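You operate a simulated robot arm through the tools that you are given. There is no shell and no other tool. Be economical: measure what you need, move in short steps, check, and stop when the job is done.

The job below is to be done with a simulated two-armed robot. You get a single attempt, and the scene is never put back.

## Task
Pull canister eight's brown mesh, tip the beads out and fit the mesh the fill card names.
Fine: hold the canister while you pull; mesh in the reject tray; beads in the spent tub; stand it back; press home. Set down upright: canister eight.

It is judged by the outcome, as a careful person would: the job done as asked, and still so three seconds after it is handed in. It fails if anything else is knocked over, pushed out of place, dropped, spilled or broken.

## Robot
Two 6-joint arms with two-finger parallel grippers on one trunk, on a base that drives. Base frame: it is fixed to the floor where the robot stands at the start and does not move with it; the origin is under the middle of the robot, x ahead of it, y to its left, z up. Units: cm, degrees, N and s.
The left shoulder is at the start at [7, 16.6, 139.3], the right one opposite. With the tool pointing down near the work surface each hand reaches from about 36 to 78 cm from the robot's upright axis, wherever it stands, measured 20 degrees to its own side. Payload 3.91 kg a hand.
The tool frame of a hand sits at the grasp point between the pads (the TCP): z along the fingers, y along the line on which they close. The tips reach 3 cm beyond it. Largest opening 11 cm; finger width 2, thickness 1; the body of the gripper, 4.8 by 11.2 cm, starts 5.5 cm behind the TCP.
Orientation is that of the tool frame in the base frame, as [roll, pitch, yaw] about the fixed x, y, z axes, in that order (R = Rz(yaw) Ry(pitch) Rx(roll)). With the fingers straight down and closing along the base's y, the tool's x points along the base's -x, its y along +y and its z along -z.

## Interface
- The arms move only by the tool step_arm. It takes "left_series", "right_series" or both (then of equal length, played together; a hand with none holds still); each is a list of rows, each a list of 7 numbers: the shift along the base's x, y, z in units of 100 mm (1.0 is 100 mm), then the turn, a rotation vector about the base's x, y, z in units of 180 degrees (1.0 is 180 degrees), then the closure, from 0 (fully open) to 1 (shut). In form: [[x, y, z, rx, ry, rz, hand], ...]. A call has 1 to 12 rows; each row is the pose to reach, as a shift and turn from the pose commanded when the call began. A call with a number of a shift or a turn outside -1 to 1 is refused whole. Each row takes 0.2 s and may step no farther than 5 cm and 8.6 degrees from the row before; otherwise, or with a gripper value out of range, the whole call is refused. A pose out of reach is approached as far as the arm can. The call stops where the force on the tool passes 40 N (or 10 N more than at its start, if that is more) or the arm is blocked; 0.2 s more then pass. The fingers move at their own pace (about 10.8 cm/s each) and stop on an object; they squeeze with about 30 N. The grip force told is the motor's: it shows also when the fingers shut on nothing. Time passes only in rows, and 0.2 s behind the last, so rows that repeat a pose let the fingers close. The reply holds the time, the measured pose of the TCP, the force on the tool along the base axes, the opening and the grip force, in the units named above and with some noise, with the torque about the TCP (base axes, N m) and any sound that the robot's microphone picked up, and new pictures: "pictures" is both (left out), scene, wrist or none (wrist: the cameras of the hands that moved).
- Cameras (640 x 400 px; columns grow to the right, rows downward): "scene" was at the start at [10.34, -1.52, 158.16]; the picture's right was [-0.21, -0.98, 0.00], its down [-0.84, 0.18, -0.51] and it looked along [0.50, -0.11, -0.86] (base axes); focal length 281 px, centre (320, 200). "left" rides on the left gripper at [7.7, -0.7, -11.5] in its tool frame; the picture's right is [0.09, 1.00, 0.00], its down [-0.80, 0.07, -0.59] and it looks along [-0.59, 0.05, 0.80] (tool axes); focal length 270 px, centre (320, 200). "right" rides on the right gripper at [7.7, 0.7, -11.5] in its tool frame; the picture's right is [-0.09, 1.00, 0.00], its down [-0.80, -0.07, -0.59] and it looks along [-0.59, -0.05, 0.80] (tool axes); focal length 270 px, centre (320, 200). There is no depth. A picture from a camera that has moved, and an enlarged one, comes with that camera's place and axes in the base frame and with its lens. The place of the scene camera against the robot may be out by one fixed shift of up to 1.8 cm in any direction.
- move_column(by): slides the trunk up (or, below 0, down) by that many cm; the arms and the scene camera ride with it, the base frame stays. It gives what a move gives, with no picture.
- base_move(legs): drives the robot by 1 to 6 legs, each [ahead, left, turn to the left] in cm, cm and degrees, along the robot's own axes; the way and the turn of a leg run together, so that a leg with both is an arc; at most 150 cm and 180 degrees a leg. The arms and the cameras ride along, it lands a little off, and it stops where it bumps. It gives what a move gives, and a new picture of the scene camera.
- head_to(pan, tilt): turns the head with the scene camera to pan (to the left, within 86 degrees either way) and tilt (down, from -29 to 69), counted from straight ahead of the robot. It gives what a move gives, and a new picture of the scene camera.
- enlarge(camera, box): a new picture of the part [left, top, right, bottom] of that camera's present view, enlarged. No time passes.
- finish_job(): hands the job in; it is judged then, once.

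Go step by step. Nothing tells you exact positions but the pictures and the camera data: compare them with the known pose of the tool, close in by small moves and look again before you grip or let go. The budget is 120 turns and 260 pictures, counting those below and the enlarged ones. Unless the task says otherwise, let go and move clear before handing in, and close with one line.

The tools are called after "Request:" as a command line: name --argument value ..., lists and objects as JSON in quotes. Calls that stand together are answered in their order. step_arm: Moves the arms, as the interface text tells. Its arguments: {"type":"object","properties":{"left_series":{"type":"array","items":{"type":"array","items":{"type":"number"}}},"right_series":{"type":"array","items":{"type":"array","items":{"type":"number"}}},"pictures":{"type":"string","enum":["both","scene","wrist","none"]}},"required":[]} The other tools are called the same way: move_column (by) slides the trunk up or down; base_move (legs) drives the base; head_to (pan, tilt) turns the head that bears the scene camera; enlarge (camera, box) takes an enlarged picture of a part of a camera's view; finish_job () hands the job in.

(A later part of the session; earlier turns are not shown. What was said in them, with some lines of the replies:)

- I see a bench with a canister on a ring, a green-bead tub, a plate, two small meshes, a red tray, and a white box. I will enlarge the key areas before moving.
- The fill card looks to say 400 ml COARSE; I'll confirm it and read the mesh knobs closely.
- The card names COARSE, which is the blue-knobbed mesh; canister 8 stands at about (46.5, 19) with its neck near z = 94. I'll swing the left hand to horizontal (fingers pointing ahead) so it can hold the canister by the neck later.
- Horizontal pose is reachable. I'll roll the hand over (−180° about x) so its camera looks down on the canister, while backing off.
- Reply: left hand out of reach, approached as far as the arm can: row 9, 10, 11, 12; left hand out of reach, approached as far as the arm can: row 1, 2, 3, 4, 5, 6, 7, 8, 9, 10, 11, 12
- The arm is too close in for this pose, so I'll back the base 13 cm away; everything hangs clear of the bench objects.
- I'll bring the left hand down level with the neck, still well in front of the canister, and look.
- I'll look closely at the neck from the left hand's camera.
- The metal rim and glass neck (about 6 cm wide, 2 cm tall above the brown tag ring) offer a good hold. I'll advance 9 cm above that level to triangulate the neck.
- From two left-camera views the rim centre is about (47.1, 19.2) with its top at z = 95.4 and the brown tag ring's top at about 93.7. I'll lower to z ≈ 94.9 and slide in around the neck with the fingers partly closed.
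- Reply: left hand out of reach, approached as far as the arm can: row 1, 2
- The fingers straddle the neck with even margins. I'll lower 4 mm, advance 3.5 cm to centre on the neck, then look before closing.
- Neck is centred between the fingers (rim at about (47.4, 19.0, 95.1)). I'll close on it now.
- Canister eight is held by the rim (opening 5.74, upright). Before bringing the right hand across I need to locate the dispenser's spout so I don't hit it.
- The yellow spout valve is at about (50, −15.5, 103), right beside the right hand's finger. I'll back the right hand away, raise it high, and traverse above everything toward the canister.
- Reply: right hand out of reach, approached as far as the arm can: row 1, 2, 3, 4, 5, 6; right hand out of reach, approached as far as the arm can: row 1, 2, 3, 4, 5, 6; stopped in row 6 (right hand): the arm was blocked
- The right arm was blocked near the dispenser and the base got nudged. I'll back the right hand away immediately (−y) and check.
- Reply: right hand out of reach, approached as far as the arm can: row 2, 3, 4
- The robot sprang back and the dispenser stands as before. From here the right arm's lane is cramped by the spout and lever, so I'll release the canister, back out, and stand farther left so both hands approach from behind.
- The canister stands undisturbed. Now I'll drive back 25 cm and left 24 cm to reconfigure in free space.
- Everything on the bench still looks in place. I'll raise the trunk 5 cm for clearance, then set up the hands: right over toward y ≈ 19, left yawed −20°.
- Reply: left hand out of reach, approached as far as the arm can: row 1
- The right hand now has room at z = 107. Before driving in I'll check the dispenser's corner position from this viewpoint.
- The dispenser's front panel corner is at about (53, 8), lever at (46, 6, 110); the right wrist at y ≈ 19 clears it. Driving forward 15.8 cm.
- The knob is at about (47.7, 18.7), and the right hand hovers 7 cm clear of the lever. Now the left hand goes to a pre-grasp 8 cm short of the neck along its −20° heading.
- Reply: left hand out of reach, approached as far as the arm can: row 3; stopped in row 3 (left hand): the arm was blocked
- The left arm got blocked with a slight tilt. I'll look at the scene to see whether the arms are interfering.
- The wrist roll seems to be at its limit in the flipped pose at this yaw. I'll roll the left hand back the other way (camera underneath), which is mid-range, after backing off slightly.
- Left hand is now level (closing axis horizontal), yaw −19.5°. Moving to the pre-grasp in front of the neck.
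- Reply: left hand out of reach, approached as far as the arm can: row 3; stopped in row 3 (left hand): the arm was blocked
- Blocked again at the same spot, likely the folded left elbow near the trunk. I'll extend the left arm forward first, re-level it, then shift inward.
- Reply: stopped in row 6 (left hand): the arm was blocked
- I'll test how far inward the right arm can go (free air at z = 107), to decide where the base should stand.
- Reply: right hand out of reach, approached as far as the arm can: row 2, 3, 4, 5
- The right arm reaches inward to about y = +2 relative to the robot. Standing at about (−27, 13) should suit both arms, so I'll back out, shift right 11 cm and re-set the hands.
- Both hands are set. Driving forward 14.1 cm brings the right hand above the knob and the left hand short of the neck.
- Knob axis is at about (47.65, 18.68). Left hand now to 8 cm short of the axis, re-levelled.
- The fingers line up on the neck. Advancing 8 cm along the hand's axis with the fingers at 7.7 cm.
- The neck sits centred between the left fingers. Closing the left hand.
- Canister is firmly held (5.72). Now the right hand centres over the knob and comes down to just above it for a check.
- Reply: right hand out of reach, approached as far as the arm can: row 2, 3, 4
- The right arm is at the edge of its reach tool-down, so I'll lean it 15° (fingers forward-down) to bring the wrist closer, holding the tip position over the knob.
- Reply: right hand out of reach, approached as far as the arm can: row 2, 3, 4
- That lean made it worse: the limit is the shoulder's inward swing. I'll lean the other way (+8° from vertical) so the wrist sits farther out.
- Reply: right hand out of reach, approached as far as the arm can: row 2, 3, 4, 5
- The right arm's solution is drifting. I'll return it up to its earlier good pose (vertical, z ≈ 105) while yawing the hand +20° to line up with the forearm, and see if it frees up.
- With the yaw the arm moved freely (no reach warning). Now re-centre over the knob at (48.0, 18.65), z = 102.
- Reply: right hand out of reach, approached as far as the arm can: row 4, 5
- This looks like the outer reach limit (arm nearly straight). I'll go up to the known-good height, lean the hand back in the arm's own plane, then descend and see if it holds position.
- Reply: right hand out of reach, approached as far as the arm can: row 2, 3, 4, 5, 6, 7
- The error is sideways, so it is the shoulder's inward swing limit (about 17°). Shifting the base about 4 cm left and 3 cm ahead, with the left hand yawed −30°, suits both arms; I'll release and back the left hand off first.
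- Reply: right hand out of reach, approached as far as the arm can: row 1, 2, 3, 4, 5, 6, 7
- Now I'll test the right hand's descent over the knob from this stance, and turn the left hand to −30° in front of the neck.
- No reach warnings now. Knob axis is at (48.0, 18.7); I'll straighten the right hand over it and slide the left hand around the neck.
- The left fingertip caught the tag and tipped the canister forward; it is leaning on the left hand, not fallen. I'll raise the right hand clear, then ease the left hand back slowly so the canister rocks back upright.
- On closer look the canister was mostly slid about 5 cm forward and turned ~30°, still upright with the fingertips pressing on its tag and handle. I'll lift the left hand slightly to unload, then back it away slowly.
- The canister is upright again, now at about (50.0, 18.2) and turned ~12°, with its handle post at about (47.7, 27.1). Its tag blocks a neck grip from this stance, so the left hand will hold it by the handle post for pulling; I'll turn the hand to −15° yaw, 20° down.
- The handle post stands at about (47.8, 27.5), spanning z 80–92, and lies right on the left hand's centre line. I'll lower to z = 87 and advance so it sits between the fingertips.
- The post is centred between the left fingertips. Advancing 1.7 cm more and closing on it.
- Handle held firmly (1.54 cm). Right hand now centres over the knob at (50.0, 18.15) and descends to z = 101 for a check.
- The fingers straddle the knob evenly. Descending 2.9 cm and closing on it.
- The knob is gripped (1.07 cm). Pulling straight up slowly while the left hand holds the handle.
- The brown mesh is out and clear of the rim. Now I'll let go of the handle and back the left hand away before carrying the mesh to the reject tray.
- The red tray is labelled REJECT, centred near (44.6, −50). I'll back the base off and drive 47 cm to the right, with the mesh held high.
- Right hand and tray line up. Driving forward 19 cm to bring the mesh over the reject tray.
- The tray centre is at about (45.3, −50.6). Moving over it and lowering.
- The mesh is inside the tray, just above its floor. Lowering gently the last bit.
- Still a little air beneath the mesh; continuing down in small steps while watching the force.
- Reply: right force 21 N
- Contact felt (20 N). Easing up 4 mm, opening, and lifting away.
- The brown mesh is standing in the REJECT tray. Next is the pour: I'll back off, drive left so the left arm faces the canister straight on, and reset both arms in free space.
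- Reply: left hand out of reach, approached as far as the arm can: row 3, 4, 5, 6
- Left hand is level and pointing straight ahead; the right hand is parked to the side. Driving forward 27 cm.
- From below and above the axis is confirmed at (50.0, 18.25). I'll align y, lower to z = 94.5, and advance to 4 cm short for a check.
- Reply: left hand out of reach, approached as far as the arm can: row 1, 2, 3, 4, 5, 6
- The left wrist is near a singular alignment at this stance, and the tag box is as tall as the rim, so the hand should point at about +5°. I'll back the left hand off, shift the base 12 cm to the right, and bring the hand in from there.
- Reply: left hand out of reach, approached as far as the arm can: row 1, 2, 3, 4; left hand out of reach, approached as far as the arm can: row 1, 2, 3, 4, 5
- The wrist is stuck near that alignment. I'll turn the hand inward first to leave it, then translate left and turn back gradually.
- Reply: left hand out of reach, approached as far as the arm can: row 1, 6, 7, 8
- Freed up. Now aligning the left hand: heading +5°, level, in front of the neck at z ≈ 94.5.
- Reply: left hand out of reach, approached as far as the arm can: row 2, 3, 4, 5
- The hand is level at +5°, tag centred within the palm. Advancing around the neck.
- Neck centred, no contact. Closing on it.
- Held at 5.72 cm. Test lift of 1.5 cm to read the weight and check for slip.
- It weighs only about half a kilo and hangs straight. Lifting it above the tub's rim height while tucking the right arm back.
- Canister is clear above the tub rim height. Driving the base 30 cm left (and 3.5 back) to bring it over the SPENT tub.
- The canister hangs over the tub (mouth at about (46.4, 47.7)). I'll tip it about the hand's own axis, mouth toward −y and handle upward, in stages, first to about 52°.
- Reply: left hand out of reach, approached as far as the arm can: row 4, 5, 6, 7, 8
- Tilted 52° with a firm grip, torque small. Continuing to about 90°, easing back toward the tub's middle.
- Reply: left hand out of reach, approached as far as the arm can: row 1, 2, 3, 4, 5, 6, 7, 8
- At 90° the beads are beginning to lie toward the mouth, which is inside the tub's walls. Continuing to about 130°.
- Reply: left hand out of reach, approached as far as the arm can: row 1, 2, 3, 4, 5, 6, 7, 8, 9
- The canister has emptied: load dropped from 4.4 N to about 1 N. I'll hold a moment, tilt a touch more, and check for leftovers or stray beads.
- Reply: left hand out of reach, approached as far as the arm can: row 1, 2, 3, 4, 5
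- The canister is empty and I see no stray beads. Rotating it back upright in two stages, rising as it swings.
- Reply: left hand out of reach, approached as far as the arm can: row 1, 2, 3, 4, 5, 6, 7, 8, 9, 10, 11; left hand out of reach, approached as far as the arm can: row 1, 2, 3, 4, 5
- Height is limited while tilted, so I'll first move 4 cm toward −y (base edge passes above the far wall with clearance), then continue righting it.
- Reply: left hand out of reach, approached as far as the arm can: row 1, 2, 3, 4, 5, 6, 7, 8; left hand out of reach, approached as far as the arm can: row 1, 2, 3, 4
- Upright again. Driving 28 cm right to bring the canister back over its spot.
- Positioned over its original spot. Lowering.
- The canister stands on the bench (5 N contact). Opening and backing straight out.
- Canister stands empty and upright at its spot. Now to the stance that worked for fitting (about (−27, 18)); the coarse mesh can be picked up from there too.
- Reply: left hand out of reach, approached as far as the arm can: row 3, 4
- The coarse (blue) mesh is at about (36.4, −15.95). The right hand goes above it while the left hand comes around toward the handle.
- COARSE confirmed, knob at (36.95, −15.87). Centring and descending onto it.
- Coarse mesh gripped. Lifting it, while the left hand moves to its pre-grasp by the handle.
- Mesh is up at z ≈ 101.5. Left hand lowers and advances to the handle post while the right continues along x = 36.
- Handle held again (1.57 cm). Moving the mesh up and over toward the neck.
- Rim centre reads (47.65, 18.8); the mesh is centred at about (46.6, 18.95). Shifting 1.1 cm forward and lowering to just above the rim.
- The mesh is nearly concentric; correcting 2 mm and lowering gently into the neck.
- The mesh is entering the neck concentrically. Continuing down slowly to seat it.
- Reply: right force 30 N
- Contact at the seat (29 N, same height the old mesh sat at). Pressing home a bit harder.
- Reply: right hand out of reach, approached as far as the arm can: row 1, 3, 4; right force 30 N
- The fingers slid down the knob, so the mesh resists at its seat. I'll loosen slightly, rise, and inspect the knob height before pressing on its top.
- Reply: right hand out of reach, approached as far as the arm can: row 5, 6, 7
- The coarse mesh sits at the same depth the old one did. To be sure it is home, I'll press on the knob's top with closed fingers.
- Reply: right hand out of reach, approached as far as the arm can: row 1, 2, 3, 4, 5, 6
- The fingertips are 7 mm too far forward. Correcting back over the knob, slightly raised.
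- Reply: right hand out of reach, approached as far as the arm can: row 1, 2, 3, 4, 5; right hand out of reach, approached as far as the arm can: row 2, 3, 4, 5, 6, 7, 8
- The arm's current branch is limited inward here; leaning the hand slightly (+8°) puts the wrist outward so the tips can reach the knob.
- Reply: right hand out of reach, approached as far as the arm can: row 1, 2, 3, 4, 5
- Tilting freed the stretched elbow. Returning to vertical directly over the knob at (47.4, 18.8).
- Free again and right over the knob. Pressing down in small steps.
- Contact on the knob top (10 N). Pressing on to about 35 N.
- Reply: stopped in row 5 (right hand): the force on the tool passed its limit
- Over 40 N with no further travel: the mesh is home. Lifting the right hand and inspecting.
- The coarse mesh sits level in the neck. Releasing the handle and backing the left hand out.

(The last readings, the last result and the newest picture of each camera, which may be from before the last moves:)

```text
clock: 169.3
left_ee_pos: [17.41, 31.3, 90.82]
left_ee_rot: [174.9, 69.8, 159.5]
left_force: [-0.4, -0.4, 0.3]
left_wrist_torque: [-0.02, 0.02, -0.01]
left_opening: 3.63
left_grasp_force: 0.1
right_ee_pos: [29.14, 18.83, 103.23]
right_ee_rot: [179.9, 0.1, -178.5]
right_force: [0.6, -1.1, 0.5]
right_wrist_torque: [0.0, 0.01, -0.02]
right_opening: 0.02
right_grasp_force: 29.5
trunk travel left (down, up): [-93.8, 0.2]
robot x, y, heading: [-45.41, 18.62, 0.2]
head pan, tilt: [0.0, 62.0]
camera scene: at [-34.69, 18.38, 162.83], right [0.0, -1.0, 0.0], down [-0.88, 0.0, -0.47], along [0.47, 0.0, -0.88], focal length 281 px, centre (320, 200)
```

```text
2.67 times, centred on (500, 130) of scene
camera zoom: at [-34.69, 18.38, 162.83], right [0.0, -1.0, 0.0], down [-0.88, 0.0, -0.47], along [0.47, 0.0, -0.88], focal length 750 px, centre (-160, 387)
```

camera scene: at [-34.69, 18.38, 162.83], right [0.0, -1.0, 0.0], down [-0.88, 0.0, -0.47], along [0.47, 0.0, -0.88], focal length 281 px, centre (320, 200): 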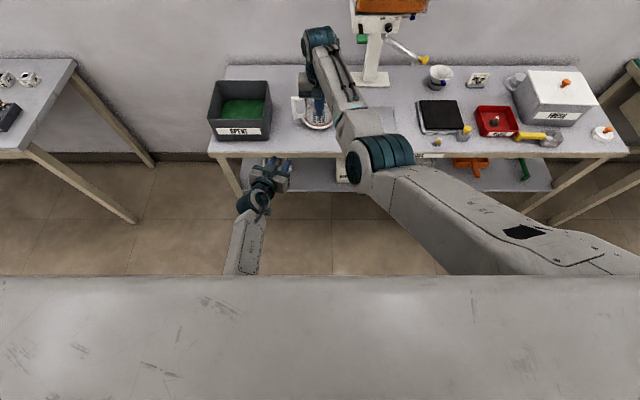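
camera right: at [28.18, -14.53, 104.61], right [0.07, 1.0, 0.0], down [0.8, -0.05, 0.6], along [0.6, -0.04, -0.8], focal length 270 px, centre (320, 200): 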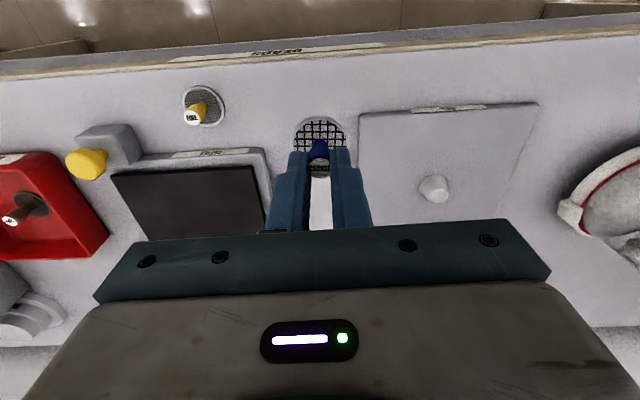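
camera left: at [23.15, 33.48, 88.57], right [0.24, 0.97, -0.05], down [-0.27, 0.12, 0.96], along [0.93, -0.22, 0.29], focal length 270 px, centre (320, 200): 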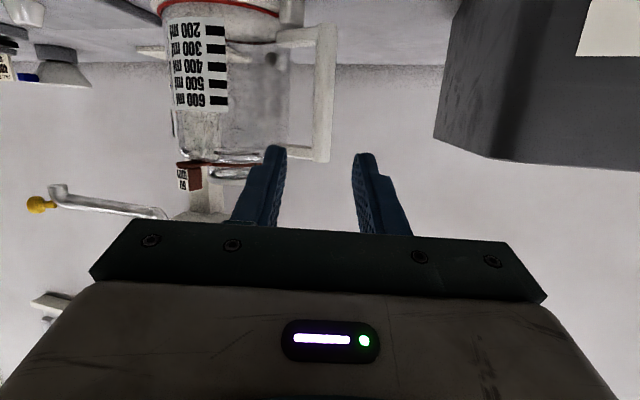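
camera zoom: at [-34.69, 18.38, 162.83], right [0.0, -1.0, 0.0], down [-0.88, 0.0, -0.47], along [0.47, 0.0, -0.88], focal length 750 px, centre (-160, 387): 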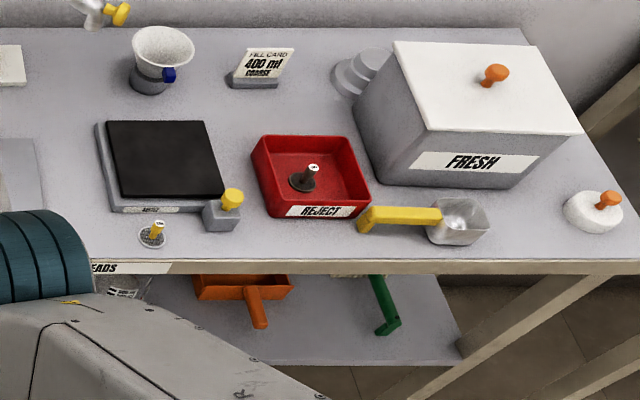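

Everything is in place on the bench. One last look at the canister from the right hand's camera.

Request:
enlarge --camera "right" --box '[200, 100, 440, 250]'

Request:
head_to --pan 12 --tilt 50

Request:
step_arm --right_series '[[0, -0.25, 0, 0, 0, 0, 1], [0, -0.5, 0, 0, 0, 0, 1], [0, -0.75, 0, 0, 0, 0, 1], [0, -1.0, 0, 0, 0, 0, 1]]' --pictures "scene"

Request:
enlarge --camera "scene" --box '[260, 80, 460, 205]'

```text
2.67 times, centred on (320, 175) of right
camera zoom: at [21.48, 19.14, 114.71], right [0.06, 1.0, 0.0], down [0.8, -0.05, 0.6], along [0.59, -0.04, -0.8], focal length 721 px, centre (320, 267)
```

zoom: 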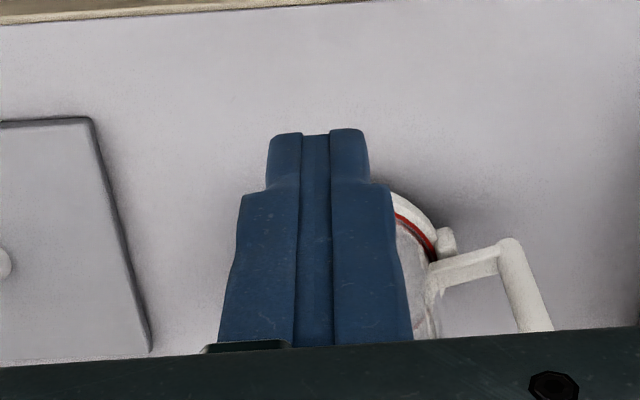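

```text
clock: 170.0
left_ee_pos: [17.11, 31.34, 91.09]
left_ee_rot: [174.7, 70.1, 159.3]
left_force: [0.8, 0.1, -0.3]
left_wrist_torque: [-0.04, -0.01, 0.02]
left_opening: 3.63
left_grasp_force: 0.0
right_ee_pos: [28.86, 18.78, 103.48]
right_ee_rot: [179.9, 0.3, -178.6]
right_force: [0.2, -0.1, -0.5]
right_wrist_torque: [0.02, -0.01, -0.02]
right_opening: 0.0
right_grasp_force: 30.0
trunk travel left (down, up): [-93.8, 0.2]
robot x, y, heading: [-45.55, 18.49, 0.1]
head pan, tilt: [12.0, 50.0]
camera scene: at [-34.13, 19.98, 164.36], right [0.21, -0.98, 0.0], down [-0.75, -0.16, -0.64], along [0.63, 0.13, -0.77], focal length 281 px, centre (320, 200)
```

scene: 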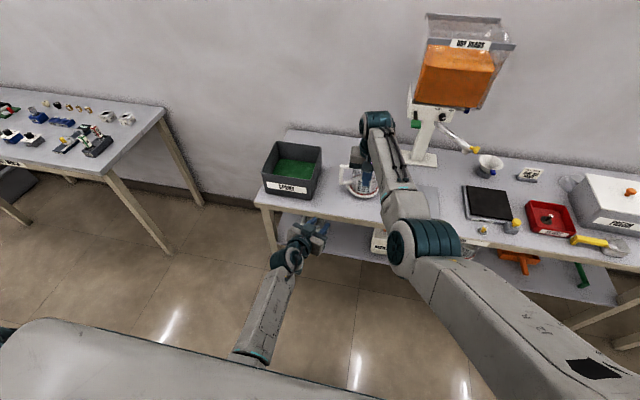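

```text
clock: 171.0
left_ee_pos: [17.13, 31.13, 91.04]
left_ee_rot: [174.6, 70.0, 159.1]
left_force: [0.2, -0.1, 0.3]
left_wrist_torque: [0.0, 0.02, -0.01]
left_opening: 3.62
left_grasp_force: 0.1
right_ee_pos: [28.93, 8.77, 103.48]
right_ee_rot: [179.9, 0.3, -178.6]
right_force: [-0.4, -0.2, -0.3]
right_wrist_torque: [0.0, 0.0, -0.01]
right_opening: 0.0
right_grasp_force: 29.6
trunk travel left (down, up): [-93.8, 0.2]
robot x, y, heading: [-45.22, 18.63, 0.4]
head pan, tilt: [12.0, 50.0]
camera scene: at [-34.05, 19.81, 164.36], right [0.21, -0.98, 0.0], down [-0.75, -0.16, -0.64], along [0.63, 0.14, -0.77], focal length 281 px, centre (320, 200)
```

scene: 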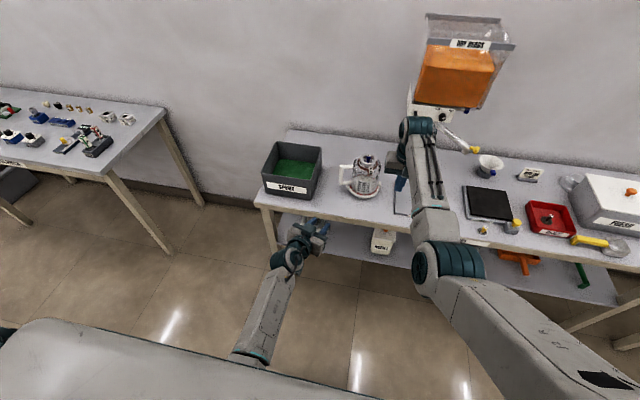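

```text
3.20 times, centred on (360, 142) of scene
camera zoom: at [-34.05, 19.81, 164.36], right [0.21, -0.98, 0.0], down [-0.75, -0.16, -0.64], along [0.63, 0.14, -0.77], focal length 901 px, centre (192, 384)
```

zoom: 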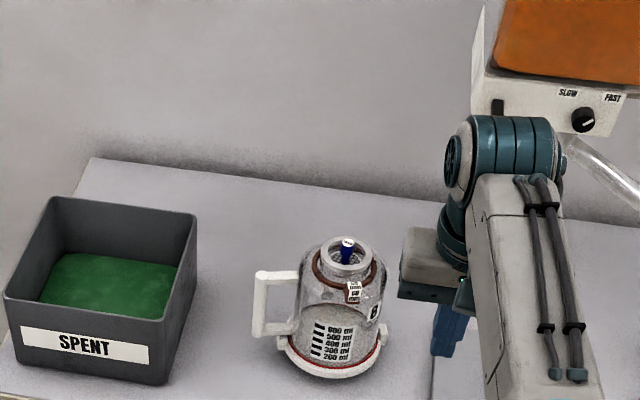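

Canister eight stands upright with the blue coarse mesh fitted, the old mesh is in REJECT, the beads are in SPENT, and both hands are clear. Handing in.

Request:
finish_job

```text
The job is handed in.
```

Canister eight is emptied, fitted with the coarse mesh the fill card names, and standing upright at its spot, turned about 12° from how it started. The brown mesh is in the REJECT tray and the beads are in the SPENT tub. Along the way I nudged the canister about 2 cm and it tilted briefly. The right arm also bumped at the dispenser once. Neither seems to have knocked over or spilled anything.
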